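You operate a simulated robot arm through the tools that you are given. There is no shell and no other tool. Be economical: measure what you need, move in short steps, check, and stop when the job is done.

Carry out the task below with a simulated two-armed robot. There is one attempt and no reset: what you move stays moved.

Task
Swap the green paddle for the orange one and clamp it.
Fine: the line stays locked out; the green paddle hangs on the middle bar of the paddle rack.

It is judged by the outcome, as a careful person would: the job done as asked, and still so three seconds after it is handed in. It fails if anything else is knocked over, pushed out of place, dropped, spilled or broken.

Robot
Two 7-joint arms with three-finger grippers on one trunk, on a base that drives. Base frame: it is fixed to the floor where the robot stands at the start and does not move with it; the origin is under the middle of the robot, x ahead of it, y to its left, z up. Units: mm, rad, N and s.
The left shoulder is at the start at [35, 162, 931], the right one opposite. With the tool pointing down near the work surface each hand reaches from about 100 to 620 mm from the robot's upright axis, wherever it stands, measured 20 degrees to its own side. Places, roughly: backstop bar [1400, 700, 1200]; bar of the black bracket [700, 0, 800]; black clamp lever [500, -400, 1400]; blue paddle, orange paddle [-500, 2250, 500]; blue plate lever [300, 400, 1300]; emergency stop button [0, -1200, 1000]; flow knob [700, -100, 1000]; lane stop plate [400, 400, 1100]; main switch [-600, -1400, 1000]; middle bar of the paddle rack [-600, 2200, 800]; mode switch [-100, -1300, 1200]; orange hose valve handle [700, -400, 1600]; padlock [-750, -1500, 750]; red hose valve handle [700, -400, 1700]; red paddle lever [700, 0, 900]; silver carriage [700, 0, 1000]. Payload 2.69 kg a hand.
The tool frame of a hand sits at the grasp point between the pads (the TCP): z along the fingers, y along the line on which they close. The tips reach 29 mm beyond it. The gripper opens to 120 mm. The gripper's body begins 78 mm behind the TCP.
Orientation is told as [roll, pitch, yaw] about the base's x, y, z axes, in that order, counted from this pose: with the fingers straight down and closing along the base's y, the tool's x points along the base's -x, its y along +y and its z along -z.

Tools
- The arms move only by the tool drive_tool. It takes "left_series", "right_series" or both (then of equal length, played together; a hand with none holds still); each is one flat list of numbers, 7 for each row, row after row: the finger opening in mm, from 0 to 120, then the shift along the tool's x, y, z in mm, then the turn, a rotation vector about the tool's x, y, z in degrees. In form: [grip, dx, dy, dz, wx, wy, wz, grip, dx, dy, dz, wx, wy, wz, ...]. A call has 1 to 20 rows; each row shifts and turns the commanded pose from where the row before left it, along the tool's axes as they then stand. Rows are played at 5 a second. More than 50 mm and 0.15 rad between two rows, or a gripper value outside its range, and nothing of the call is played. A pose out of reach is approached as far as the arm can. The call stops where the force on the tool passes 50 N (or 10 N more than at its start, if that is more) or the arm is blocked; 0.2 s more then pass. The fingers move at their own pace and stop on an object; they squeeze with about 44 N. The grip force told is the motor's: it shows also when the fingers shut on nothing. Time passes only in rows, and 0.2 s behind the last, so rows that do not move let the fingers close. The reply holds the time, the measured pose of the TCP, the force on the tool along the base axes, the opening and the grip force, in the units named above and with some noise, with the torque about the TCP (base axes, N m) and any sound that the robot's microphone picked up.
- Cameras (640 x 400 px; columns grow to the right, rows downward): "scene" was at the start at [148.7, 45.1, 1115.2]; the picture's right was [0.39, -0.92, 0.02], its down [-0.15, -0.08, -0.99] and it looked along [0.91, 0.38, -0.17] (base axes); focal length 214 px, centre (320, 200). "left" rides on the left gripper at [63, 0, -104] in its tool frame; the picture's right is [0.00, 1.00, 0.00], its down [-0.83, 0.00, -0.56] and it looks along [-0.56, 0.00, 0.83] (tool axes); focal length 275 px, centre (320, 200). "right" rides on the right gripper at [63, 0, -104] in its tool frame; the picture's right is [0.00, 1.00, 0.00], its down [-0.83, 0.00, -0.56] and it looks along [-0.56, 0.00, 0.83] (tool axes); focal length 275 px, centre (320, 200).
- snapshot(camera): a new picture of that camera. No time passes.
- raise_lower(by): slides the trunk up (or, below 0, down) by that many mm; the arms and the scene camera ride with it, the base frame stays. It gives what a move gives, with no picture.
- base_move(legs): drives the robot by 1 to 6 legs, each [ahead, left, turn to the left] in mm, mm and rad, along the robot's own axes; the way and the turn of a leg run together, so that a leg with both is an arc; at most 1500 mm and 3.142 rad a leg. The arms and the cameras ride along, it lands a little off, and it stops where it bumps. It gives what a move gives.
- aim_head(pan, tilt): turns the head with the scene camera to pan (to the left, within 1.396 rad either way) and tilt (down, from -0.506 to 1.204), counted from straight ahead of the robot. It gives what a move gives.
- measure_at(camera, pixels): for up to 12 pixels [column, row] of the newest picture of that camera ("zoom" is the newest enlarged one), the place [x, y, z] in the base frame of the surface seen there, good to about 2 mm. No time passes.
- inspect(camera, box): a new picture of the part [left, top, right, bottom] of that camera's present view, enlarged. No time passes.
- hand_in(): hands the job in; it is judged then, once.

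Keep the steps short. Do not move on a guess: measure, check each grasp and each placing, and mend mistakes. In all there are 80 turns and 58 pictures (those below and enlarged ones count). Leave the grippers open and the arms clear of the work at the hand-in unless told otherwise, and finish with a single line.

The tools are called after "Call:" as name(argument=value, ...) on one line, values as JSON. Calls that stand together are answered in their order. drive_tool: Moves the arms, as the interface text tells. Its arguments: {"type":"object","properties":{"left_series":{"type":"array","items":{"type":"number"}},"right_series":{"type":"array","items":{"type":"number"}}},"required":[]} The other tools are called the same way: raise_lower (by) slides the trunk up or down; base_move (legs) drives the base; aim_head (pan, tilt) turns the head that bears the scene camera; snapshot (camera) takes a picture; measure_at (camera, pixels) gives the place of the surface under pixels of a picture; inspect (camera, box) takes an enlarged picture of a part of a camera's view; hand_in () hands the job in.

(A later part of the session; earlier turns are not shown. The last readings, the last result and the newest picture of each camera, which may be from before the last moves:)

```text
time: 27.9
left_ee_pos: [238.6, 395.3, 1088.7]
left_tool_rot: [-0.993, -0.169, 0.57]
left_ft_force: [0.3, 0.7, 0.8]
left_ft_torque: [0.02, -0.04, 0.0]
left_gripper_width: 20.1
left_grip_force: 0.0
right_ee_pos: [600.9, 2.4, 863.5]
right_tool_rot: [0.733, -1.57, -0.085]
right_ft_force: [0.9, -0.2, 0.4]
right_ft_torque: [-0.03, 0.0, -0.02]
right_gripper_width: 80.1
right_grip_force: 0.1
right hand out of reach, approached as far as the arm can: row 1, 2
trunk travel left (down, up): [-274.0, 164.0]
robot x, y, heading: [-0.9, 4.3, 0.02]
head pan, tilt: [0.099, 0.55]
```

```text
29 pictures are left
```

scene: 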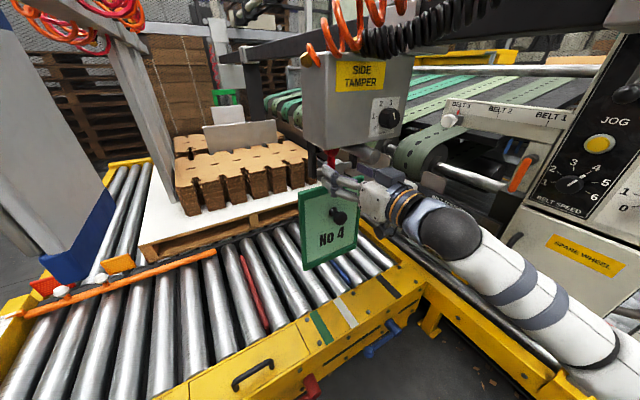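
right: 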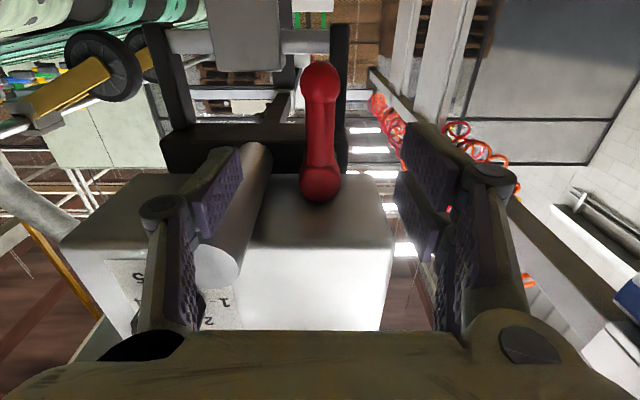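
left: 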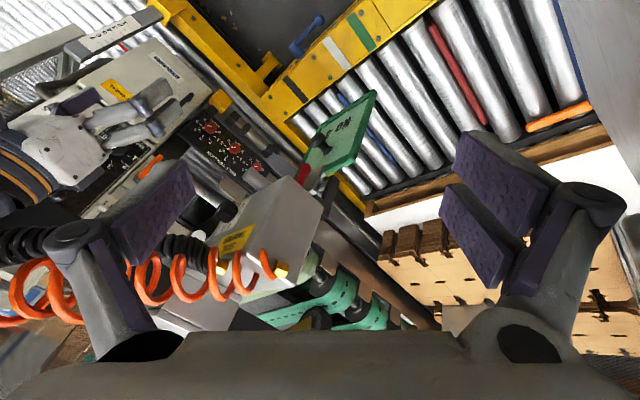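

The lever is centred between the fingers. I'll advance about 52 mm and close on it.

Call:
drive_tool(right_series=[80, 4, 2, 26, 0, 0, 0, 80, 4, 2, 26, 0, 0, 0, 80, 0, 0, 0, 0, 0, 0])

Call:
snapshot(camera="right")

```text
time: 28.7
left_ee_pos: [239.1, 395.4, 1088.1]
left_tool_rot: [-0.994, -0.169, 0.569]
left_ft_force: [0.4, -0.8, -0.4]
left_ft_torque: [0.0, 0.02, 0.02]
left_gripper_width: 20.2
left_grip_force: 0.0
right_ee_pos: [640.5, 38.2, 856.2]
right_tool_rot: [0.875, -1.569, -0.229]
right_ft_force: [0.3, 0.1, -0.5]
right_ft_torque: [-0.02, -0.01, -0.01]
right_gripper_width: 79.9
right_grip_force: 0.1
trunk travel left (down, up): [-274.0, 164.0]
robot x, y, heading: [-4.5, 0.4, 0.017]
head pan, tilt: [0.099, 0.55]
```

```text
28 pictures are left
```

right: 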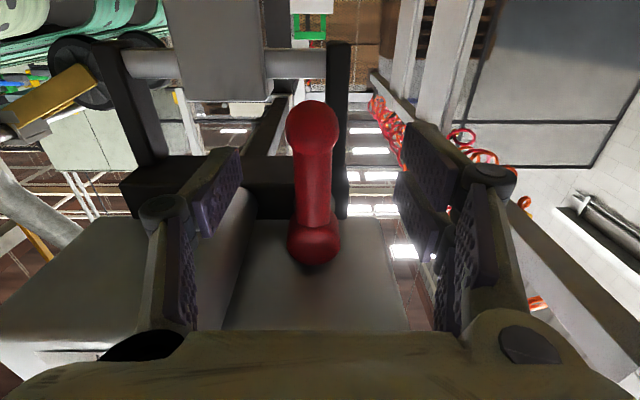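

The lever is between the pads. Closing on it.

Call:
drive_tool(right_series=[10, 0, 0, 0, 0, 0, 0, 10, 0, 0, 0, 0, 0, 0, 10, 0, 0, 0, 0, 0, 0])

Call:
drive_tool(right_series=[10, 0, 0, -6, 0, 0, 0, 10, -1, 0, -6, 0, 0, 0, 10, 0, 0, 0, 0, 0, 0])

```text
time: 29.5
left_ee_pos: [239.4, 393.8, 1089.6]
left_tool_rot: [-0.993, -0.169, 0.568]
left_ft_force: [0.4, 0.4, 0.2]
left_ft_torque: [0.01, 0.01, 0.0]
left_gripper_width: 19.9
left_grip_force: 0.1
right_ee_pos: [640.9, 34.6, 855.0]
right_tool_rot: [1.078, -1.568, -0.432]
right_ft_force: [10.3, -9.4, 3.6]
right_ft_torque: [0.22, 0.57, -0.29]
right_gripper_width: 18.1
right_grip_force: 43.5
trunk travel left (down, up): [-274.0, 164.0]
robot x, y, heading: [-1.5, -0.7, 0.022]
head pan, tilt: [0.099, 0.55]
```

```text
time: 30.3
left_ee_pos: [242.1, 396.0, 1088.4]
left_tool_rot: [-0.992, -0.166, 0.568]
left_ft_force: [0.0, 0.5, -0.5]
left_ft_torque: [-0.01, 0.02, -0.03]
left_gripper_width: 20.1
left_grip_force: 0.1
right_ee_pos: [634.4, 29.5, 852.8]
right_tool_rot: [0.609, -1.563, 0.036]
right_ft_force: [40.4, 4.7, 4.8]
right_ft_torque: [0.7, 0.37, -0.45]
right_gripper_width: 18.7
right_grip_force: 44.2
trunk travel left (down, up): [-274.0, 164.0]
robot x, y, heading: [0.1, -2.1, 0.016]
head pan, tilt: [0.099, 0.55]
```

It resists at about 40 N after 8 mm. I'll check whether the lever is actually tilting.

Call:
snapshot(camera="right")

Call:
inspect(camera="scene", box=[280, 130, 380, 230])

```text
27 pictures are left
```

right: 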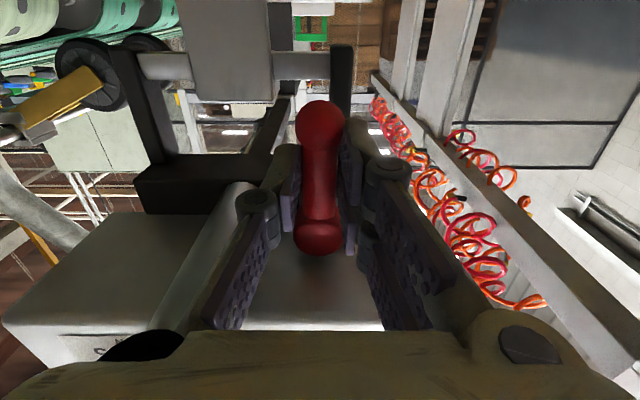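

```text
4.00 times, centred on (330, 180) of scene
```

zoom: 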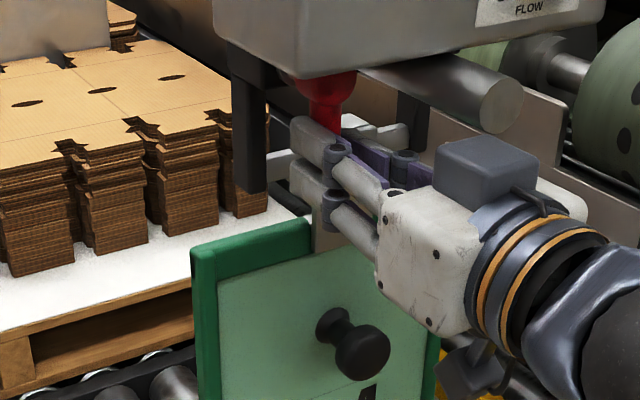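

The lever tilted only a little. I'll release the pull and test sideways motion in both directions, comparing stiffness.

Call:
drive_tool(right_series=[10, 1, 0, 10, 0, 0, 0, 10, 0, 6, 0, 0, 0, 0, 10, 0, 6, 0, 0, 0, 0, 10, 0, 0, 0, 0, 0, 0])

Call:
drive_tool(right_series=[10, 0, -9, 0, 0, 0, 0, 10, 0, -9, 0, 0, 0, 0, 10, 0, -6, 0, 0, 0, 0, 10, 0, 0, 0, 0, 0, 0])

```text
time: 31.3
left_ee_pos: [241.6, 392.2, 1089.6]
left_tool_rot: [-0.989, -0.169, 0.569]
left_ft_force: [0.4, 0.3, -0.8]
left_ft_torque: [0.02, -0.01, 0.0]
left_gripper_width: 20.0
left_grip_force: 0.1
right_ee_pos: [634.9, 38.3, 853.7]
right_tool_rot: [0.812, -1.561, -0.174]
right_ft_force: [14.9, -35.6, -5.9]
right_ft_torque: [1.52, 0.39, -1.14]
right_gripper_width: 23.0
right_grip_force: 44.7
trunk travel left (down, up): [-274.0, 164.0]
robot x, y, heading: [-1.8, -1.1, 0.023]
head pan, tilt: [0.099, 0.55]
```

```text
time: 32.3
left_ee_pos: [238.1, 397.2, 1087.9]
left_tool_rot: [-0.995, -0.167, 0.572]
left_ft_force: [0.4, -0.3, 0.0]
left_ft_torque: [-0.02, 0.0, -0.01]
left_gripper_width: 20.2
left_grip_force: 0.0
right_ee_pos: [642.5, 34.0, 854.3]
right_tool_rot: [0.586, -1.565, 0.075]
right_ft_force: [-25.0, 15.9, -24.6]
right_ft_torque: [-0.16, -0.47, 0.73]
right_gripper_width: 18.5
right_grip_force: 43.6
trunk travel left (down, up): [-274.0, 164.0]
robot x, y, heading: [2.1, 1.5, 0.023]
head pan, tilt: [0.099, 0.55]
```

Sideways is stiff both ways. Now I'll re-centre and test pushing the lever toward the paddle.

Call:
drive_tool(right_series=[10, 0, 8, 0, 0, 0, 0, 10, 0, 0, 7, 0, 0, 0, 10, 0, 0, 7, 0, 0, 0, 10, 0, 0, 0, 0, 0, 0])

Call:
drive_tool(right_series=[10, 0, 0, -9, 0, 0, 0, 10, 0, 0, -9, 0, 0, 0, 10, -2, 0, -9, 0, 0, 0, 10, 0, 0, 0, 0, 0, 0])

```text
time: 33.3
left_ee_pos: [238.5, 395.1, 1089.4]
left_tool_rot: [-0.994, -0.17, 0.568]
left_ft_force: [-0.1, 0.2, 0.3]
left_ft_torque: [0.03, -0.01, -0.01]
left_gripper_width: 20.0
left_grip_force: 0.1
right_ee_pos: [652.3, 41.8, 852.8]
right_tool_rot: [0.259, -1.565, 0.389]
right_ft_force: [-19.6, -1.9, -21.2]
right_ft_torque: [-0.88, 0.82, 0.22]
right_gripper_width: 18.5
right_grip_force: 43.8
trunk travel left (down, up): [-274.0, 164.0]
robot x, y, heading: [-1.1, -3.2, 0.017]
head pan, tilt: [0.099, 0.55]
```

```text
time: 34.3
left_ee_pos: [240.8, 398.2, 1085.6]
left_tool_rot: [-0.991, -0.166, 0.572]
left_ft_force: [1.0, 0.1, -1.0]
left_ft_torque: [0.06, -0.01, 0.03]
left_gripper_width: 20.1
left_grip_force: 0.1
right_ee_pos: [634.2, 27.6, 855.0]
right_tool_rot: [0.371, -1.567, 0.277]
right_ft_force: [21.7, 24.9, -15.0]
right_ft_torque: [-0.51, 0.31, 0.21]
right_gripper_width: 19.1
right_grip_force: 44.0
trunk travel left (down, up): [-274.0, 164.0]
robot x, y, heading: [0.6, -1.2, 0.021]
head pan, tilt: [0.099, 0.55]
```

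Call:
snapshot(camera="right")

```text
25 pictures are left
```

right: 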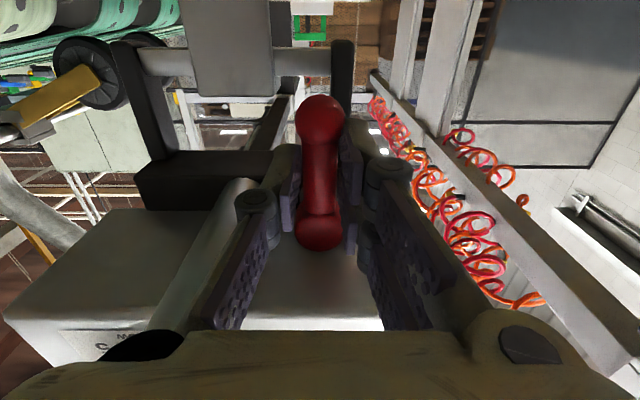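

The pads are slipping and the lever hasn't moved. I'll open, re-grip lower near the lever's ball end for more leverage, and pull again.

Call:
drive_tool(right_series=[60, 0, 0, 0, 0, 0, 0, 60, 0, 0, 0, 0, 0, 0, 60, 8, 3, 10, 0, 0, 0, 60, 8, 0, 10, 0, 0, 0, 60, 0, 0, 0, 0, 0, 0])

Call:
drive_tool(right_series=[5, 0, 0, 0, 0, 0, 0, 5, 0, 0, 0, 0, 0, 0, 5, 0, 0, -5, 0, 0, 0, 5, 0, 0, -5, 0, 0, 0, 5, -1, 0, -5, 0, 0, 0, 5, 0, 0, 0, 0, 0, 0])

Call:
snapshot(camera="right")

```text
time: 35.5
left_ee_pos: [239.6, 394.9, 1088.1]
left_tool_rot: [-0.993, -0.169, 0.571]
left_ft_force: [-0.3, 0.3, 0.1]
left_ft_torque: [0.03, 0.0, 0.02]
left_gripper_width: 20.0
left_grip_force: 0.1
right_ee_pos: [644.7, 40.4, 841.4]
right_tool_rot: [0.912, -1.569, -0.264]
right_ft_force: [-0.3, -0.3, 0.9]
right_ft_torque: [-0.01, 0.02, 0.0]
right_gripper_width: 60.3
right_grip_force: 0.0
trunk travel left (down, up): [-274.0, 164.0]
robot x, y, heading: [3.1, 0.6, 0.023]
head pan, tilt: [0.099, 0.55]
```

```text
time: 36.9
left_ee_pos: [242.4, 396.1, 1087.8]
left_tool_rot: [-0.993, -0.167, 0.57]
left_ft_force: [-0.2, 0.3, 0.0]
left_ft_torque: [0.04, -0.01, 0.03]
left_gripper_width: 20.0
left_grip_force: 0.1
right_ee_pos: [635.8, 30.9, 839.0]
right_tool_rot: [0.485, -1.564, 0.161]
right_ft_force: [33.6, 13.3, -0.9]
right_ft_torque: [0.3, 0.42, -0.16]
right_gripper_width: 18.4
right_grip_force: 44.0
trunk travel left (down, up): [-274.0, 164.0]
robot x, y, heading: [-0.7, 4.3, 0.016]
head pan, tilt: [0.099, 0.55]
```

```text
24 pictures are left
```

right: 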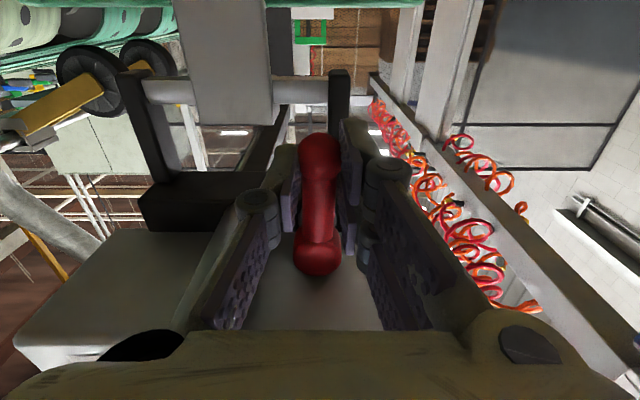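

It is still holding at about 36 N. I'll keep pulling gently for a few more mm and watch for slip.

Call:
drive_tool(right_series=[5, 0, 0, -5, 0, 0, 0, 5, 0, 0, -5, 0, 0, 0, 5, 0, 0, -5, 0, 0, 0, 5, 0, 0, 0, 0, 0, 0])

```text
time: 37.9
left_ee_pos: [238.0, 394.9, 1089.0]
left_tool_rot: [-0.993, -0.167, 0.567]
left_ft_force: [-0.3, 0.5, -0.5]
left_ft_torque: [0.01, 0.04, 0.0]
left_gripper_width: 19.9
left_grip_force: 0.0
right_ee_pos: [620.3, 20.8, 842.8]
right_tool_rot: [1.219, -1.568, -0.569]
right_ft_force: [-1.2, -0.8, 0.6]
right_ft_torque: [0.0, 0.02, 0.02]
right_gripper_width: 4.9
right_grip_force: 0.1
trunk travel left (down, up): [-274.0, 164.0]
robot x, y, heading: [-0.5, 4.5, 0.02]
head pan, tilt: [0.099, 0.55]
```

The grip slipped off. The closed fingertips are now just in front of the lever's end, so I'll test pushing it firmly toward the paddle.

Call:
drive_tool(right_series=[0, 2, 2, 6, 0, 0, 0, 0, 2, 0, 6, 0, 0, 0, 0, 0, 0, 6, 0, 0, 0, 0, 0, 0, 6, 0, 0, 0, 0, 0, 0, 6, 0, 0, 0, 0, 0, 0, 0, 0, 0, 0])

Call:
snapshot(camera="right")

```text
time: 39.3
left_ee_pos: [236.4, 394.2, 1089.1]
left_tool_rot: [-0.993, -0.17, 0.568]
left_ft_force: [-0.3, 0.6, 0.3]
left_ft_torque: [-0.02, -0.02, 0.01]
left_gripper_width: 20.0
left_grip_force: 0.1
right_ee_pos: [641.0, 42.3, 839.5]
right_tool_rot: [2.046, -1.57, -1.398]
right_ft_force: [-13.3, -14.0, 5.3]
right_ft_torque: [-0.01, -0.02, -0.09]
right_gripper_width: 0.0
right_grip_force: 28.4
trunk travel left (down, up): [-274.0, 164.0]
robot x, y, heading: [-1.4, -0.0, 0.02]
head pan, tilt: [0.099, 0.55]
```

```text
23 pictures are left
```

right: 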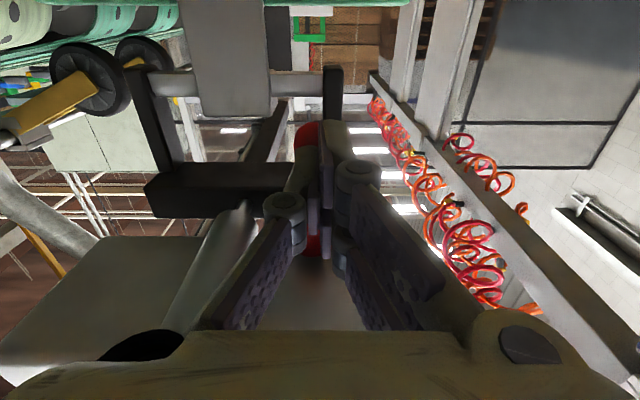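

The fingers advanced 24 mm at only about 19 N, so the lever seems to swing toward the paddle. I'll check in the scene view.

Call:
inspect(camera="scene", box=[290, 130, 370, 210])

```text
5.00 times, centred on (330, 170) of scene
```

zoom: 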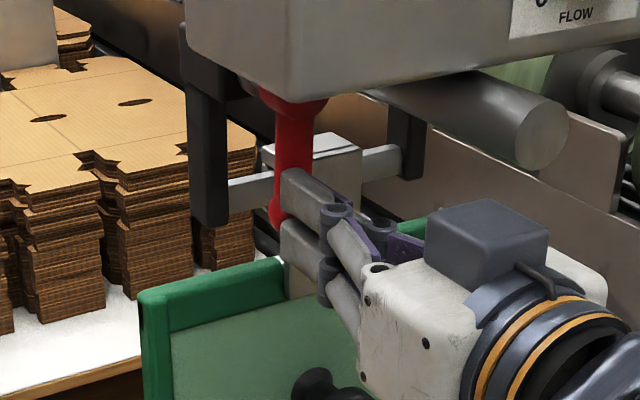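

The fingers slid to the right of the lever and wedged it to the left: the lever now leans left (its knob is left of its hub). So it may swing sideways. I'll push it further left with the closed fingers.

Call:
drive_tool(right_series=[0, 0, 5, 0, 0, 0, 0, 0, 0, 5, 0, 0, 0, 0, 0, -1, 5, 0, 0, 0, 0, 0, -1, 5, 0, 0, 0, 0, 0, 0, 0, 0, 0, 0, 0])

Call:
inspect(camera="scene", box=[290, 130, 370, 210])

```text
time: 40.5
left_ee_pos: [237.3, 395.1, 1088.4]
left_tool_rot: [-0.994, -0.172, 0.568]
left_ft_force: [0.8, -1.0, 0.7]
left_ft_torque: [-0.02, -0.01, -0.02]
left_gripper_width: 20.0
left_grip_force: 0.0
right_ee_pos: [629.9, 56.3, 840.8]
right_tool_rot: [1.2, -1.568, -0.55]
right_ft_force: [-13.2, -12.0, -0.6]
right_ft_torque: [-0.04, 0.06, -0.14]
right_gripper_width: 0.0
right_grip_force: 28.8
trunk travel left (down, up): [-274.0, 164.0]
robot x, y, heading: [-1.9, 3.3, 0.017]
head pan, tilt: [0.099, 0.55]
```

```text
5.00 times, centred on (330, 170) of scene
```

zoom: 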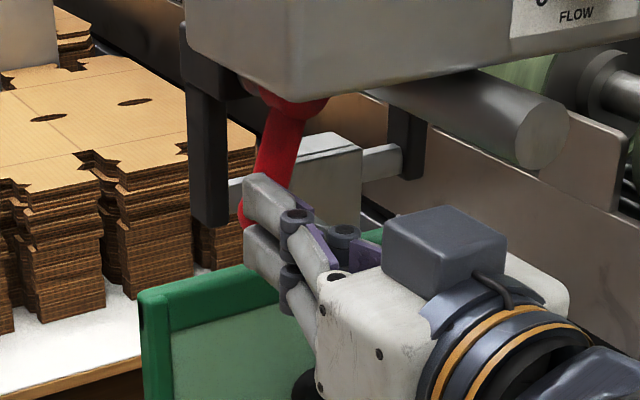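

The lever swings easily to the left about an axis facing me. I'll keep pushing it left and up along its arc.

Call:
drive_tool(right_series=[0, -4, 8, 0, 0, 0, 0, 0, -5, 8, 0, 0, 0, 0, 0, -7, 6, 0, 0, 0, 0, 0, -8, 5, 0, 0, 0, 0, 0, -9, 3, 0, 0, 0, 0, 0, 0, 0, 0, 0, 0, 0])

Call:
inspect(camera="scene", box=[290, 130, 370, 210])

```text
time: 41.9
left_ee_pos: [237.0, 394.5, 1089.3]
left_tool_rot: [-0.993, -0.171, 0.569]
left_ft_force: [0.0, 0.0, -0.5]
left_ft_torque: [-0.03, -0.01, 0.0]
left_gripper_width: 20.0
left_grip_force: 0.0
right_ee_pos: [611.8, 79.9, 875.0]
right_tool_rot: [0.949, -1.568, -0.29]
right_ft_force: [-18.4, -6.5, -7.6]
right_ft_torque: [-0.11, 0.4, 0.1]
right_gripper_width: 5.8
right_grip_force: 28.4
trunk travel left (down, up): [-274.0, 164.0]
robot x, y, heading: [-0.6, 2.8, 0.018]
head pan, tilt: [0.099, 0.55]
```

```text
5.00 times, centred on (330, 170) of scene
```

zoom: 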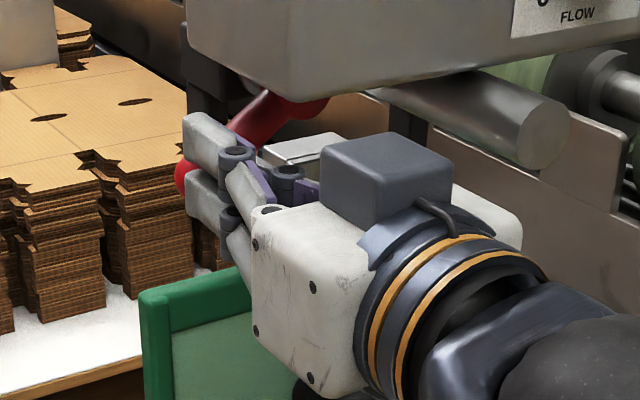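

The lever is at roughly 55–60°. I'll continue upward until it stops.

Call:
drive_tool(right_series=[0, -7, 5, 0, 0, 0, 0, 0, -8, 3, 0, 0, 0, 0, 0, -8, 2, 0, 0, 0, 0, 0, -8, 0, 0, 0, 0, 0, 0, 0, 0, 0, 0, 0, 0])

Call:
inspect(camera="scene", box=[290, 130, 370, 210])

```text
time: 43.1
left_ee_pos: [238.6, 394.1, 1089.0]
left_tool_rot: [-0.993, -0.17, 0.571]
left_ft_force: [-0.3, 0.2, -0.7]
left_ft_torque: [0.03, 0.02, -0.01]
left_gripper_width: 20.1
left_grip_force: 0.0
right_ee_pos: [611.0, 85.0, 897.7]
right_tool_rot: [0.629, -1.566, 0.028]
right_ft_force: [1.2, -0.2, 1.0]
right_ft_torque: [0.02, 0.04, -0.02]
right_gripper_width: 0.1
right_grip_force: 28.2
right hand out of reach, approached as far as the arm can: row 2, 4
trunk travel left (down, up): [-274.0, 164.0]
robot x, y, heading: [-1.4, 1.0, 0.019]
head pan, tilt: [0.099, 0.55]
```

```text
5.00 times, centred on (330, 170) of scene
```

zoom: 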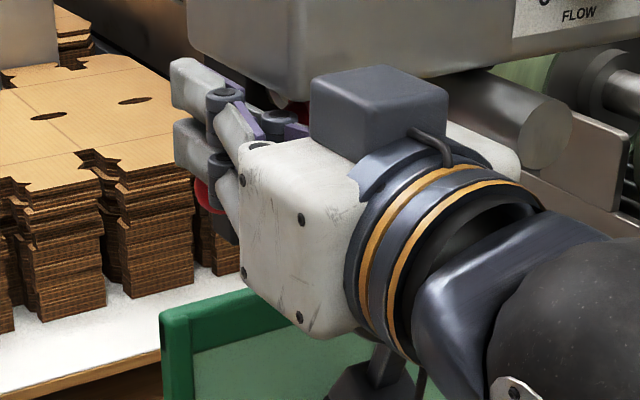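

The fingers slipped above the lever, and the paddle's corner looks about 15 mm lower than before. I'll back straight out and look.

Call:
drive_tool(right_series=[0, 0, 0, -25, 0, 0, 0, 0, 0, 0, -30, 0, 0, 0, 0, 0, -15, -30, 0, 0, 0, 0, 0, -20, -30, 0, 0, 0, 0, 0, -20, -10, 0, 0, 0, 0, 0, 0, 0, 0, 0, 0])

Call:
inspect(camera="scene", box=[280, 120, 400, 240])

Call:
measure_at(camera="zoom", pixels=[[320, 200], [240, 200], [240, 120], [250, 250], [150, 270], [400, 220], [290, 130], [330, 330]])

```text
time: 44.5
left_ee_pos: [238.3, 395.0, 1087.7]
left_tool_rot: [-0.993, -0.169, 0.568]
left_ft_force: [0.5, 0.1, 0.3]
left_ft_torque: [-0.03, 0.0, -0.04]
left_gripper_width: 20.3
left_grip_force: 0.1
right_ee_pos: [551.5, -30.2, 904.0]
right_tool_rot: [1.108, -1.566, -0.459]
right_ft_force: [-0.2, -0.2, 0.2]
right_ft_torque: [0.03, -0.03, -0.01]
right_gripper_width: 0.0
right_grip_force: 28.2
right hand out of reach, approached as far as the arm can: row 1
trunk travel left (down, up): [-274.0, 164.0]
robot x, y, heading: [-2.0, -0.9, 0.023]
head pan, tilt: [0.099, 0.55]
```

```text
3.33 times, centred on (340, 180) of scene
```

zoom: 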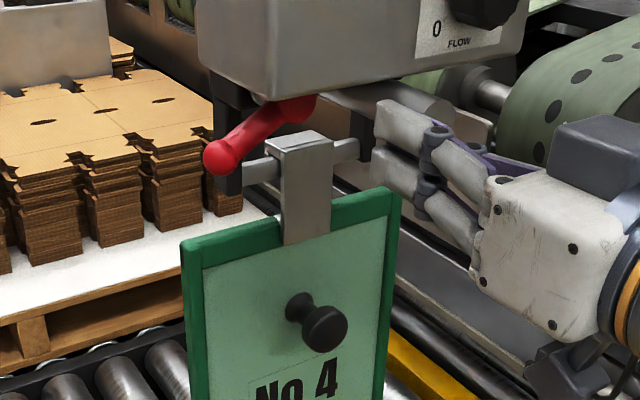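

```text
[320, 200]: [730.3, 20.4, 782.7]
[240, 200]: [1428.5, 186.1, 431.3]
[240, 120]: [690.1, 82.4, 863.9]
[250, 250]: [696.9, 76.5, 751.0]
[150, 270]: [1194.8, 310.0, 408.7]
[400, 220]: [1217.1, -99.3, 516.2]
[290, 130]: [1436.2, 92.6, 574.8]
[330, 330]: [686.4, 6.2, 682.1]
```

The lever now rests at about 60°, up and left. I'll make sure it is fully open by pushing its knob up from below, starting at z≈838.

Call:
drive_tool(right_series=[0, 33, 20, 0, 0, 0, 0, 0, 33, 22, 0, 0, 0, 0, 0, 0, 22, 20, 0, 0, 0, 0, 0, 0, 35, 0, 0, 0, 0, 0, 0, 35, 0, 0, 0, 0, 0, 0, 28, 0, 0, 0, 0, 0, 0, 0, 0, 0, 0])

Call:
drive_tool(right_series=[0, -12, 0, 0, 0, 0, 0, 0, -12, 0, 0, 0, 0, 0, 0, -12, 0, 0, 0, 0, 0, 0, -10, 0, 0, 0, 0, 0, 0, 0, 0, 0, 0, 0, 0])

Call:
inspect(camera="scene", box=[280, 120, 400, 240])

```text
time: 46.1
left_ee_pos: [238.5, 395.5, 1088.5]
left_tool_rot: [-0.992, -0.169, 0.569]
left_ft_force: [0.4, -0.1, -0.4]
left_ft_torque: [0.01, 0.01, -0.01]
left_gripper_width: 20.1
left_grip_force: 0.1
right_ee_pos: [606.7, 64.3, 846.7]
right_tool_rot: [1.225, -1.568, -0.575]
right_ft_force: [-8.7, -7.0, -2.8]
right_ft_torque: [0.12, -0.13, 0.08]
right_gripper_width: 0.0
right_grip_force: 28.1
right hand out of reach, approached as far as the arm can: row 3
trunk travel left (down, up): [-274.0, 164.0]
robot x, y, heading: [-1.8, 3.2, 0.019]
head pan, tilt: [0.099, 0.55]
```

```text
time: 47.3
left_ee_pos: [237.3, 395.3, 1088.0]
left_tool_rot: [-0.994, -0.17, 0.57]
left_ft_force: [-0.3, -0.7, -0.2]
left_ft_torque: [0.01, 0.01, 0.0]
left_gripper_width: 19.9
left_grip_force: 0.1
right_ee_pos: [607.8, 64.1, 891.5]
right_tool_rot: [0.969, -1.566, -0.321]
right_ft_force: [-9.3, -6.6, -8.4]
right_ft_torque: [-0.2, 0.19, 0.04]
right_gripper_width: 0.0
right_grip_force: 28.6
trunk travel left (down, up): [-274.0, 164.0]
robot x, y, heading: [-0.3, -2.2, 0.017]
head pan, tilt: [0.099, 0.55]
```

```text
3.33 times, centred on (340, 180) of scene
```

zoom: 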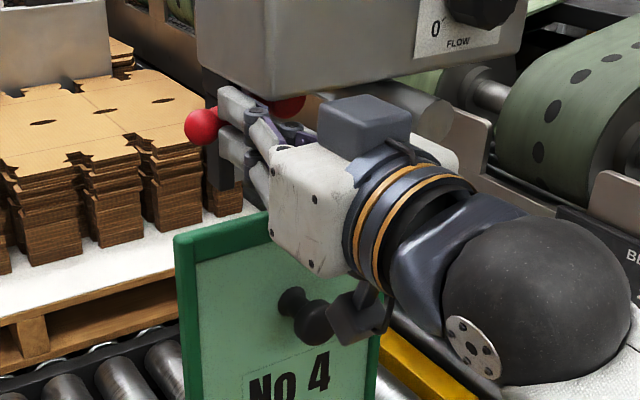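

The lever is now about horizontal (fully open). Next I'll back out, move down and right to stand in front of the black knob (ball centre about [700, 20, 684]), with the fingers slightly open.

Call:
drive_tool(right_series=[0, 0, 0, -30, 0, 0, 0, 0, 0, -5, -40, 0, 0, 0, 0, 0, -25, -40, 0, 0, 0, 30, 30, -30, 0, 0, 0, 0, 70, 45, -30, 0, 0, 0, 0, 70, 45, 0, 0, 0, 0, 0, 70, 45, 0, 0, 0, 0, 0, 70, 40, 0, 0, 0, 0, 0, 70, 0, 0, 0, 0, 0, 0])

```text
refused: row 5 steps farther than a row can; nothing moved
```

Call:
drive_tool(right_series=[0, 0, 0, -30, 0, 0, 0, 0, 0, -5, -40, 0, 0, 0, 0, 0, -25, -40, 0, 0, 0, 30, 30, -30, 0, 0, 0, 0, 70, 40, -20, 0, 0, 0, 0, 70, 45, -10, 0, 0, 0, 0, 70, 45, 0, 0, 0, 0, 0, 70, 45, 0, 0, 0, 0, 0, 70, 0, 0, 0, 0, 0, 0])

```text
time: 49.3
left_ee_pos: [239.6, 394.5, 1089.0]
left_tool_rot: [-0.993, -0.169, 0.571]
left_ft_force: [0.4, -1.0, -0.6]
left_ft_torque: [-0.01, -0.06, 0.01]
left_gripper_width: 20.0
left_grip_force: 0.0
right_ee_pos: [573.1, -73.4, 685.4]
right_tool_rot: [1.051, -1.568, -0.404]
right_ft_force: [-0.9, 0.1, 0.4]
right_ft_torque: [-0.02, -0.01, 0.01]
right_gripper_width: 69.9
right_grip_force: 0.0
trunk travel left (down, up): [-274.0, 164.0]
robot x, y, heading: [-0.6, 3.9, 0.021]
head pan, tilt: [0.099, 0.55]
```

The hand is lined up in front of the knob (lateral offset about 2 mm, 157 mm away). Now I'll roll it 90° so the fingers close vertically.

Call:
drive_tool(right_series=[70, 0, 0, 0, 0, 0, 8.2, 70, 0, 0, 0, 0, 0, 8.2, 70, 0, 0, 0, 0, 0, 8.2, 70, 0, 0, 0, 0, 0, 8.2, 70, 0, 0, 0, 0, 0, 8.2, 70, 0, 0, 0, 0, 0, 8.2, 70, 0, 0, 0, 0, 0, 8.2, 70, 0, 0, 0, 0, 0, 8.2, 70, 0, 0, 0, 0, 0, 8.2, 70, 0, 0, 0, 0, 0, 8.2, 70, 0, 0, 0, 0, 0, 8, 70, 0, 0, 0, 0, 0, 0])

Call:
snapshot(camera="right")

```text
time: 51.9
left_ee_pos: [239.5, 395.2, 1088.0]
left_tool_rot: [-0.994, -0.17, 0.567]
left_ft_force: [0.2, 0.5, 0.1]
left_ft_torque: [-0.01, 0.0, 0.0]
left_gripper_width: 20.1
left_grip_force: 0.1
right_ee_pos: [573.6, -73.8, 685.8]
right_tool_rot: [1.57, 0.004, -0.923]
right_ft_force: [-0.6, -0.2, 0.0]
right_ft_torque: [0.03, 0.0, 0.0]
right_gripper_width: 69.9
right_grip_force: 0.1
trunk travel left (down, up): [-274.0, 164.0]
robot x, y, heading: [-1.3, 3.3, 0.018]
head pan, tilt: [0.099, 0.55]
```

```text
16 pictures are left
```

right: 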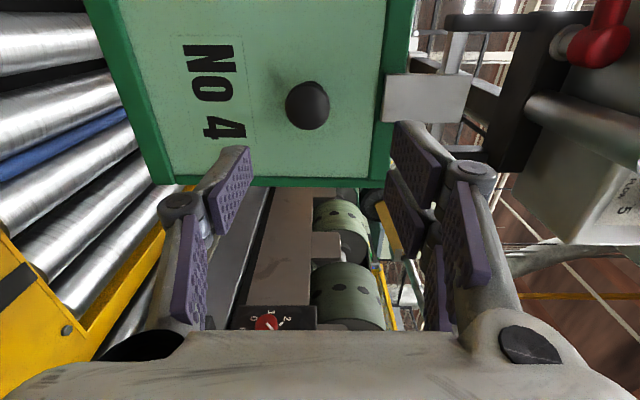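

The roll is good; image right is now up. I'll measure the knob in this view.

Call:
measure_at(camera="right", pixels=[[307, 105], [292, 105], [322, 105], [307, 90], [307, 122], [260, 130], [425, 98], [425, 80], [425, 118], [600, 35]])

```text
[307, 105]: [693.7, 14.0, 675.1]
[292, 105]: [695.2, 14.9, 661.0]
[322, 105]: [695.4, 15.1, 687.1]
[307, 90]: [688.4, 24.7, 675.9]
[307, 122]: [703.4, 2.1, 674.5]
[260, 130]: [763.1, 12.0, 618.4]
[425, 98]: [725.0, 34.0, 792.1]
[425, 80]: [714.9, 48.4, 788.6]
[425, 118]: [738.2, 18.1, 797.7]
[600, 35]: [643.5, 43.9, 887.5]
```

The knob's centre is at z≈675, lateral +4 mm, 165 mm ahead. I'll approach and close on it.

Call:
drive_tool(right_series=[70, -4, -11, 30, 0, 0, 0, 70, 0, 0, 40, 0, 0, 0, 70, 0, 0, 40, 0, 0, 0, 70, 0, 0, 35, 0, 0, 0, 70, 0, 0, 20, 0, 0, 0, 70, 0, 0, 0, 0, 0, 0])

Call:
drive_tool(right_series=[0, 0, 0, 0, 0, 0, 0, 0, 0, 0, 0, 0, 0, 0, 0, 0, 0, 0, 0, 0, 0, 0, 0, 0, 0, 0, 0, 0])

```text
time: 53.3
left_ee_pos: [239.1, 395.9, 1088.8]
left_tool_rot: [-0.993, -0.168, 0.567]
left_ft_force: [-1.4, -0.4, 0.3]
left_ft_torque: [0.03, -0.01, 0.02]
left_gripper_width: 20.0
left_grip_force: 0.1
right_ee_pos: [707.4, 23.6, 676.1]
right_tool_rot: [1.571, 0.0, -0.924]
right_ft_force: [-0.4, -0.1, 0.1]
right_ft_torque: [0.01, 0.02, -0.02]
right_gripper_width: 70.1
right_grip_force: 0.0
trunk travel left (down, up): [-274.0, 164.0]
robot x, y, heading: [-1.2, 3.9, 0.021]
head pan, tilt: [0.099, 0.55]
```

```text
time: 54.3
left_ee_pos: [238.9, 395.3, 1088.7]
left_tool_rot: [-0.994, -0.168, 0.569]
left_ft_force: [-0.6, 0.5, 0.2]
left_ft_torque: [-0.01, 0.0, 0.02]
left_gripper_width: 20.0
left_grip_force: 0.0
right_ee_pos: [707.4, 24.4, 675.7]
right_tool_rot: [1.572, 0.003, -0.925]
right_ft_force: [2.0, 0.0, 1.4]
right_ft_torque: [-0.06, 0.1, -0.01]
right_gripper_width: 39.7
right_grip_force: 43.9
trunk travel left (down, up): [-274.0, 164.0]
robot x, y, heading: [-3.6, 1.8, 0.02]
head pan, tilt: [0.099, 0.55]
```

The knob is held (39.7 mm, 44 N). I'll lift in small steps along tool y (up).

Call:
drive_tool(right_series=[0, 0, 8, 0, 0, 0, 0, 0, 0, 8, 0, 0, 0, 0, 0, 0, 8, 0, 0, 0, 0, 0, 0, 0, 0, 0, 0])

Call:
inspect(camera="scene", box=[270, 110, 410, 250])

```text
refused: series must hold 7 numbers for each row
```

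```text
2.86 times, centred on (340, 180) of scene
```

zoom: 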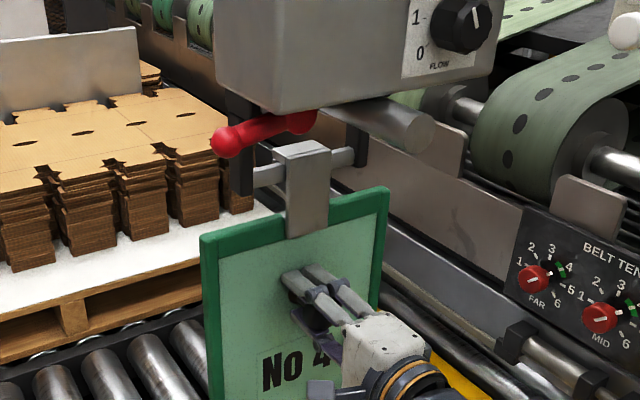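

The lever stays up and the grip looks good. I'll send the lift again, with correct rows.

Call:
drive_tool(right_series=[0, 0, 8, 0, 0, 0, 0, 0, 0, 8, 0, 0, 0, 0, 0, 0, 8, 0, 0, 0, 0, 0, 0, 0, 0, 0, 0, 0])

```text
time: 55.3
left_ee_pos: [239.8, 395.3, 1088.4]
left_tool_rot: [-0.995, -0.168, 0.569]
left_ft_force: [-0.4, -0.4, -0.6]
left_ft_torque: [0.0, -0.01, -0.01]
left_gripper_width: 19.9
left_grip_force: 0.0
right_ee_pos: [707.0, 23.6, 698.6]
right_tool_rot: [1.567, 0.003, -0.923]
right_ft_force: [0.4, -0.1, -10.6]
right_ft_torque: [-0.16, 0.29, 0.01]
right_gripper_width: 39.8
right_grip_force: 43.9
trunk travel left (down, up): [-274.0, 164.0]
robot x, y, heading: [-4.2, 0.7, 0.017]
head pan, tilt: [0.099, 0.55]
```

The paddle's weight is on the hand (10.6 N). I'll lift another 20 mm and check the hook against the bar.

Call:
drive_tool(right_series=[0, 0, 8, 0, 0, 0, 0, 0, 0, 8, 0, 0, 0, 0, 0, 0, 4, 0, 0, 0, 0, 0, 0, 0, 0, 0, 0, 0])

Call:
inspect(camera="scene", box=[290, 110, 370, 190])

```text
time: 56.3
left_ee_pos: [241.7, 395.4, 1087.8]
left_tool_rot: [-0.992, -0.169, 0.569]
left_ft_force: [0.7, 0.3, -1.1]
left_ft_torque: [-0.01, 0.0, -0.02]
left_gripper_width: 20.0
left_grip_force: 0.0
right_ee_pos: [706.2, 22.6, 711.1]
right_tool_rot: [1.555, 0.004, -0.921]
right_ft_force: [-5.4, -3.7, -32.6]
right_ft_torque: [0.06, 0.57, -0.35]
right_gripper_width: 39.3
right_grip_force: 43.6
trunk travel left (down, up): [-274.0, 164.0]
robot x, y, heading: [-0.4, 5.1, 0.021]
head pan, tilt: [0.099, 0.55]
```

```text
5.00 times, centred on (330, 150) of scene
```

zoom: 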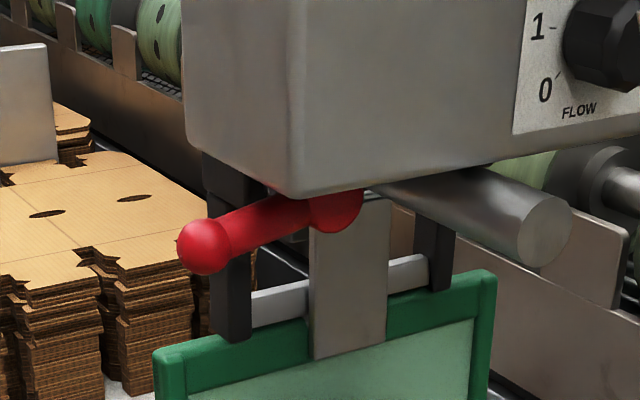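

At 36 mm the hook touches something above (33 N). I'll come down 4 mm and try easing the hook off the bar toward me.

Call:
drive_tool(right_series=[0, 0, -8, 0, 0, 0, 0, 0, 0, 0, -6, 0, 0, 0, 0, 0, 0, -6, 0, 0, 0, 0, 0, 0, -6, 0, 0, 0, 0, 0, 0, 0, 0, 0, 0])

```text
time: 57.5
left_ee_pos: [240.8, 395.4, 1089.4]
left_tool_rot: [-0.993, -0.166, 0.569]
left_ft_force: [-0.2, -0.2, -0.1]
left_ft_torque: [-0.01, -0.03, 0.03]
left_gripper_width: 20.0
left_grip_force: 0.0
right_ee_pos: [693.7, 12.1, 710.2]
right_tool_rot: [1.568, 0.002, -0.923]
right_ft_force: [-0.1, -0.1, -9.7]
right_ft_torque: [-0.16, 0.26, 0.0]
right_gripper_width: 39.8
right_grip_force: 44.3
trunk travel left (down, up): [-274.0, 164.0]
robot x, y, heading: [2.8, 1.2, 0.021]
head pan, tilt: [0.099, 0.55]
```

It came out freely, with only the weight on the hand. I'll continue outward and lower a bit to clear the roller above.

Call:
drive_tool(right_series=[0, 0, 0, -20, 0, 0, 0, 0, 0, 0, -20, 0, 0, 0, 0, 0, -8, -25, 0, 0, 0, 0, 0, -10, -25, 0, 0, 0, 0, 0, -10, -25, 0, 0, 0, 0, 0, 0, -30, 0, 0, 0, 0, 0, 0, 0, 0, 0, 0])

Call:
snapshot(camera="scene")

```text
time: 59.1
left_ee_pos: [238.7, 395.0, 1089.0]
left_tool_rot: [-0.993, -0.167, 0.567]
left_ft_force: [-0.5, 0.4, -0.5]
left_ft_torque: [0.0, 0.01, -0.02]
left_gripper_width: 19.9
left_grip_force: 0.1
right_ee_pos: [576.7, -76.5, 682.9]
right_tool_rot: [1.569, 0.005, -0.923]
right_ft_force: [0.1, 0.1, -9.3]
right_ft_torque: [-0.16, 0.27, 0.0]
right_gripper_width: 39.8
right_grip_force: 43.9
trunk travel left (down, up): [-274.0, 164.0]
robot x, y, heading: [-3.5, 1.8, 0.019]
head pan, tilt: [0.099, 0.55]
```

```text
13 pictures are left
```

scene: 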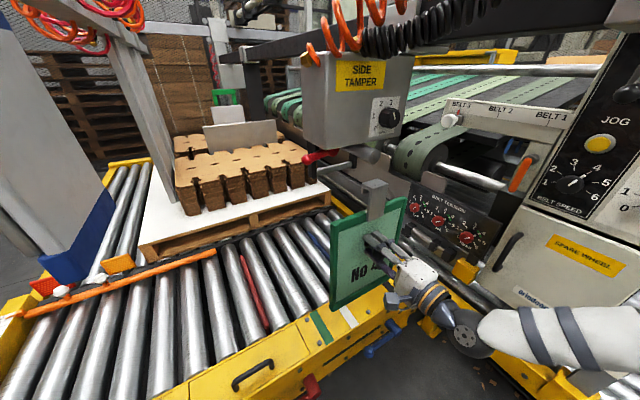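

The green paddle is free and hangs upright in the right hand. I'll drive back, turn left toward the rack, and take a look there.

Call:
base_move(legs=[[-700, 0, 0], [0, 0, 1.55]])

Call:
aim_head(pan=0.0, tilt=0.35)

Call:
snapshot(camera="scene")

```text
time: 66.6
left_ee_pos: [-1076.0, 244.9, 1088.1]
left_tool_rot: [-0.992, -0.167, 2.1]
left_ft_force: [0.4, -0.3, -0.7]
left_ft_torque: [-0.02, 0.02, 0.01]
left_gripper_width: 20.1
left_grip_force: 0.2
right_ee_pos: [-592.4, 563.4, 682.3]
right_tool_rot: [1.567, 0.004, 0.608]
right_ft_force: [-0.4, 0.6, -9.6]
right_ft_torque: [-0.28, -0.17, -0.01]
right_gripper_width: 39.8
right_grip_force: 43.8
trunk travel left (down, up): [-274.0, 164.0]
robot x, y, heading: [-695.6, -13.5, 1.552]
head pan, tilt: [0.099, 0.55]
```

```text
time: 67.4
left_ee_pos: [-1076.5, 247.0, 1087.1]
left_tool_rot: [-0.993, -0.167, 2.102]
left_ft_force: [0.5, 0.4, 0.0]
left_ft_torque: [0.01, -0.01, -0.01]
left_gripper_width: 20.1
left_grip_force: 0.1
right_ee_pos: [-591.3, 563.9, 681.8]
right_tool_rot: [1.567, 0.002, 0.607]
right_ft_force: [0.0, -0.6, -9.4]
right_ft_torque: [-0.29, -0.16, 0.01]
right_gripper_width: 39.6
right_grip_force: 44.0
trunk travel left (down, up): [-274.0, 164.0]
robot x, y, heading: [-692.9, -14.6, 1.551]
head pan, tilt: [0.0, 0.351]
```

```text
12 pictures are left
```

scene: 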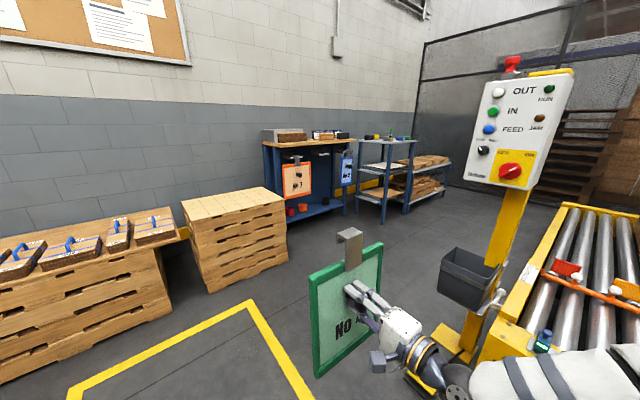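

I can see the rack with the orange and blue paddles. A yellow control post stands on the right, near the right elbow. I'll zoom into the rack and measure.

Call:
inspect(camera="scene", box=[255, 125, 365, 225])

Call:
measure_at(camera="scene", pixels=[[296, 180], [282, 168], [312, 165], [346, 170], [266, 150], [350, 146], [300, 143], [500, 240], [470, 280], [450, 350], [250, 220], [280, 270]])

```text
4.00 times, centred on (310, 175) of scene
```

zoom: 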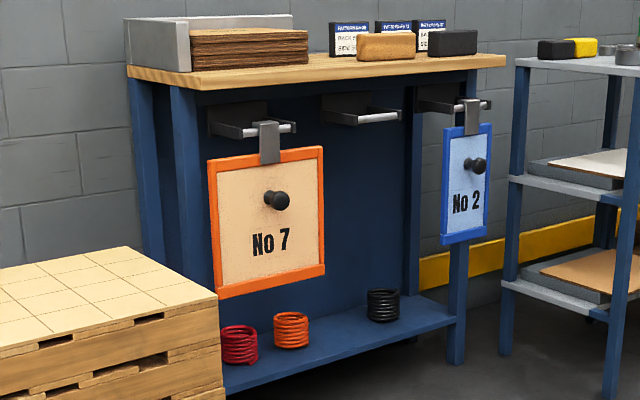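

```text
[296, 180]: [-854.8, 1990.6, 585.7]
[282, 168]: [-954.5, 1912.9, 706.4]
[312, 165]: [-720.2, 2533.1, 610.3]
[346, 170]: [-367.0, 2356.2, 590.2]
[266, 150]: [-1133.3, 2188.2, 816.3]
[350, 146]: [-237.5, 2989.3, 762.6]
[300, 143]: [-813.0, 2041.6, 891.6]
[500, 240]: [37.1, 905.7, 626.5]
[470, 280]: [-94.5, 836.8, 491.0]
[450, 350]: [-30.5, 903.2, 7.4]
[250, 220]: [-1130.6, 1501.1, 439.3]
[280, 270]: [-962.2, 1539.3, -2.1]
```

The rack has three bars: orange on the left, the middle one empty, blue on the right. I'll measure the details in the zoom.

Call:
measure_at(camera="zoom", pixels=[[362, 119], [392, 115], [375, 117], [248, 132], [290, 127], [268, 135], [266, 155], [277, 200], [215, 165], [318, 150], [218, 290], [360, 105]])

Call:
measure_at(camera="zoom", pixels=[[335, 108], [400, 108], [220, 115], [468, 115], [465, 150], [447, 140], [200, 75], [490, 58], [325, 275], [185, 300], [140, 252], [445, 235]])

```text
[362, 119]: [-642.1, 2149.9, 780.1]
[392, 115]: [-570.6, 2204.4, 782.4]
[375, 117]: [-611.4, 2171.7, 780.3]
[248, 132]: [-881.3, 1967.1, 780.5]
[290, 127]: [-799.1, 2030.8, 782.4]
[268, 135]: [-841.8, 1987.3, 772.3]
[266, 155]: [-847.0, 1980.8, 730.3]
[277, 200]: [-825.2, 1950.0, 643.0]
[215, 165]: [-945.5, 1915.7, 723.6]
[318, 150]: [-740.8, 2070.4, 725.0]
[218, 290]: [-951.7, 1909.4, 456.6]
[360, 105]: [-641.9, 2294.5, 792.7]
```

```text
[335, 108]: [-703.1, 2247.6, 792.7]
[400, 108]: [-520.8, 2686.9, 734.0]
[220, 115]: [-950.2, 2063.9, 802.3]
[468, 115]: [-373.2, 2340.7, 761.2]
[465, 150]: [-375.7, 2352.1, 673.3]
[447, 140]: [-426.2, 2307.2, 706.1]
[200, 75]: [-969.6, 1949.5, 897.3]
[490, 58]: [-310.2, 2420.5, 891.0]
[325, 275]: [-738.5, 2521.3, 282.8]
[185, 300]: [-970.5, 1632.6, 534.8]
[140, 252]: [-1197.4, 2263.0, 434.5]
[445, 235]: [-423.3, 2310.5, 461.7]
```

The rack faces me obliquely. Its inward direction is (-0.613, 0.79), which already nearly matches where the right hand points. I'll strafe left to clear the control post, drive ahead, and stop short of the middle bar with a small turn.

Call:
base_move(legs=[[0, 130, 0], [1000, 0, 0], [458, -237, 0.052]])

Call:
aim_head(pan=0.3, tilt=0.45)

Call:
snapshot(camera="scene")

```text
time: 76.5
left_ee_pos: [-968.0, 1693.1, 1088.3]
left_tool_rot: [-0.993, -0.169, 2.156]
left_ft_force: [0.0, 0.7, -0.4]
left_ft_torque: [0.01, 0.01, -0.02]
left_gripper_width: 20.2
left_grip_force: 0.0
right_ee_pos: [-504.2, 2038.4, 681.8]
right_tool_rot: [1.568, 0.002, 0.665]
right_ft_force: [0.1, 0.4, -9.3]
right_ft_torque: [-0.28, -0.19, 0.02]
right_gripper_width: 39.7
right_grip_force: 44.3
trunk travel left (down, up): [-274.0, 164.0]
robot x, y, heading: [-569.2, 1460.3, 1.606]
head pan, tilt: [0.0, 0.351]
```

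```text
time: 77.3
left_ee_pos: [-967.7, 1693.8, 1087.8]
left_tool_rot: [-0.994, -0.168, 2.157]
left_ft_force: [-0.1, 0.5, 0.3]
left_ft_torque: [0.03, -0.03, 0.0]
left_gripper_width: 20.1
left_grip_force: 0.1
right_ee_pos: [-502.7, 2039.9, 681.0]
right_tool_rot: [1.567, 0.005, 0.665]
right_ft_force: [-0.1, -0.5, -10.4]
right_ft_torque: [-0.27, -0.15, 0.0]
right_gripper_width: 39.8
right_grip_force: 43.4
trunk travel left (down, up): [-274.0, 164.0]
robot x, y, heading: [-567.2, 1459.6, 1.612]
head pan, tilt: [0.3, 0.45]
```

```text
10 pictures are left
```

scene: 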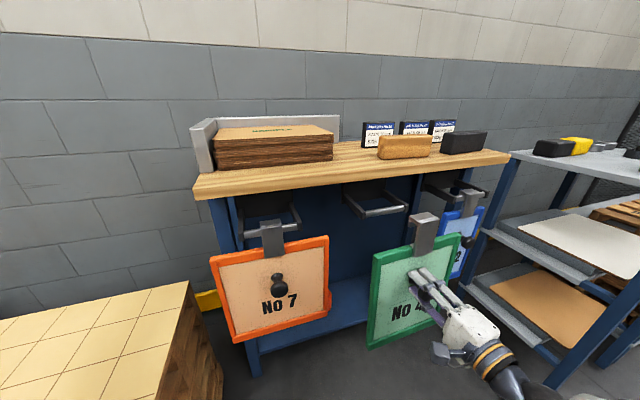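

I can see the empty middle bar (about 380, 211) and the green hook at (424, 220). I'll measure both, plus the orange paddle.

Call:
measure_at(camera="scene", pixels=[[366, 213], [380, 211], [398, 208], [424, 216], [416, 235], [432, 238], [424, 240], [350, 200], [409, 207], [279, 284], [272, 235], [292, 219]])

```text
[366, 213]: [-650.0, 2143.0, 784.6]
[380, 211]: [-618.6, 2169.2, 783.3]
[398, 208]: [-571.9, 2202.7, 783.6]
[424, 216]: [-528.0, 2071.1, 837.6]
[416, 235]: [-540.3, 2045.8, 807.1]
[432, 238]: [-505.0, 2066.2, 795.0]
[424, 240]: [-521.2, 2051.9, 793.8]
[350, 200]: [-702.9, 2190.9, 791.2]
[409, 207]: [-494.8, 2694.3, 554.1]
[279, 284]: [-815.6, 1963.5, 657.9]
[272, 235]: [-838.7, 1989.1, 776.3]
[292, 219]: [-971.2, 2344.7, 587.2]
```

The hook must advance about 143 mm and then come down about 42 mm. It is already lined up laterally (846 vs 850). I'll raise 4 mm and advance.

Call:
drive_tool(right_series=[0, 0, 4, 0, 0, 0, 0, 0, -3, 0, 30, 0, 0, 0, 0, 0, 0, 30, 0, 0, 0, 0, 0, 0, 30, 0, 0, 0, 0, 0, 0, 25, 0, 0, 0, 0, 0, 0, 15, 0, 0, 0, 0, 0, 0, 12, 0, 0, 0, 0, 0, 0, 0, 0, 0, 0])

Call:
inspect(camera="scene", box=[320, 160, 480, 300])

```text
time: 78.8
left_ee_pos: [-966.1, 1692.9, 1089.1]
left_tool_rot: [-0.994, -0.169, 2.156]
left_ft_force: [-0.6, 0.3, 0.2]
left_ft_torque: [-0.01, -0.05, -0.03]
left_gripper_width: 19.8
left_grip_force: 0.0
right_ee_pos: [-578.9, 2142.8, 676.4]
right_tool_rot: [1.556, 0.004, 0.665]
right_ft_force: [11.5, -19.5, -11.4]
right_ft_torque: [1.32, 0.85, -0.67]
right_gripper_width: 40.3
right_grip_force: 43.9
trunk travel left (down, up): [-274.0, 164.0]
robot x, y, heading: [-573.0, 1460.5, 1.602]
head pan, tilt: [0.3, 0.45]
stopped in row 7 (right hand): the force on the tool passed its limit at 58 N (the readings are from after the stop); the commanded pose is now the measured one
```

```text
2.86 times, centred on (400, 230) of scene
```

zoom: 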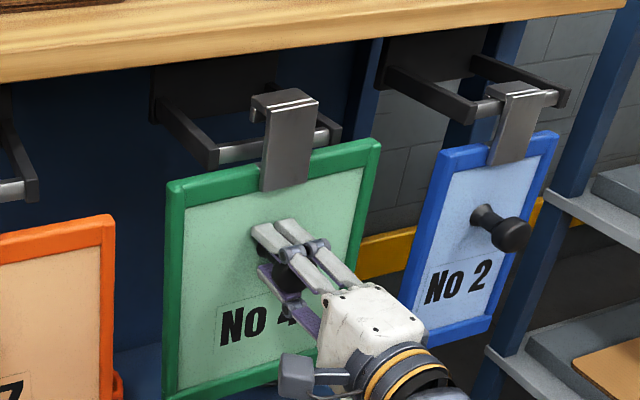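

The hook's rear lip met the bar because it is slightly too low. I'll back off 12 mm, raise 16 mm, and advance again.

Call:
drive_tool(right_series=[0, 0, 0, -12, 0, 0, 0, 0, 0, 9, 0, 0, 0, 0, 0, 0, 9, 0, 0, 0, 0, 0, 0, 0, 0, 0, 0, 0, 0, 0, 0, 10, 0, 0, 0, 0, 0, 0, 10, 0, 0, 0, 0, 0, 0, 8, 0, 0, 0, 0, 0, 0, 0, 0, 0, 0])

```text
time: 80.2
left_ee_pos: [-965.8, 1692.7, 1088.5]
left_tool_rot: [-0.994, -0.168, 2.153]
left_ft_force: [0.0, 0.3, -0.5]
left_ft_torque: [0.0, 0.01, 0.02]
left_gripper_width: 20.0
left_grip_force: 0.2
right_ee_pos: [-578.5, 2141.6, 692.2]
right_tool_rot: [1.552, 0.002, 0.664]
right_ft_force: [10.3, -19.3, -10.3]
right_ft_torque: [1.2, 0.72, -0.42]
right_gripper_width: 39.6
right_grip_force: 44.2
trunk travel left (down, up): [-274.0, 164.0]
robot x, y, heading: [-566.3, 1455.5, 1.606]
head pan, tilt: [0.3, 0.45]
stopped in row 6 (right hand): the force on the tool passed its limit at 58 N (the readings are from after the stop); the commanded pose is now the measured one
```

The blockage is at the same depth and about 80 mm above the knob. That is the plate's top rim meeting the bracket arms, so I'm too high, not too low. I'll measure arm bottoms, lip and rim.

Call:
inspect(camera="scene", box=[345, 170, 445, 250])

Call:
measure_at(camera="zoom", pixels=[[275, 80], [225, 120], [220, 100], [240, 190], [300, 185], [160, 160], [165, 190], [320, 120], [380, 130], [150, 240], [350, 190], [190, 170]])

```text
5.00 times, centred on (395, 210) of scene
```

zoom: 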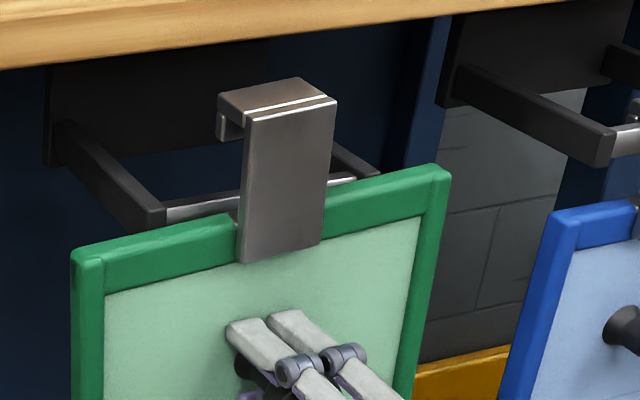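

```text
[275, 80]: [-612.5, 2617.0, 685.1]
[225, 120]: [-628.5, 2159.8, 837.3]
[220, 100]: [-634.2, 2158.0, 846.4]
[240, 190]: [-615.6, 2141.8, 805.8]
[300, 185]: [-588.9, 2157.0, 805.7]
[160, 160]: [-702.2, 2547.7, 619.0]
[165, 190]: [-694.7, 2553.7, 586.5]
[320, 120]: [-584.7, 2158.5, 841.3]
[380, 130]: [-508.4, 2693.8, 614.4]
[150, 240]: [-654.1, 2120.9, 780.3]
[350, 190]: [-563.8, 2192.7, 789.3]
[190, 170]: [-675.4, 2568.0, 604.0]
```

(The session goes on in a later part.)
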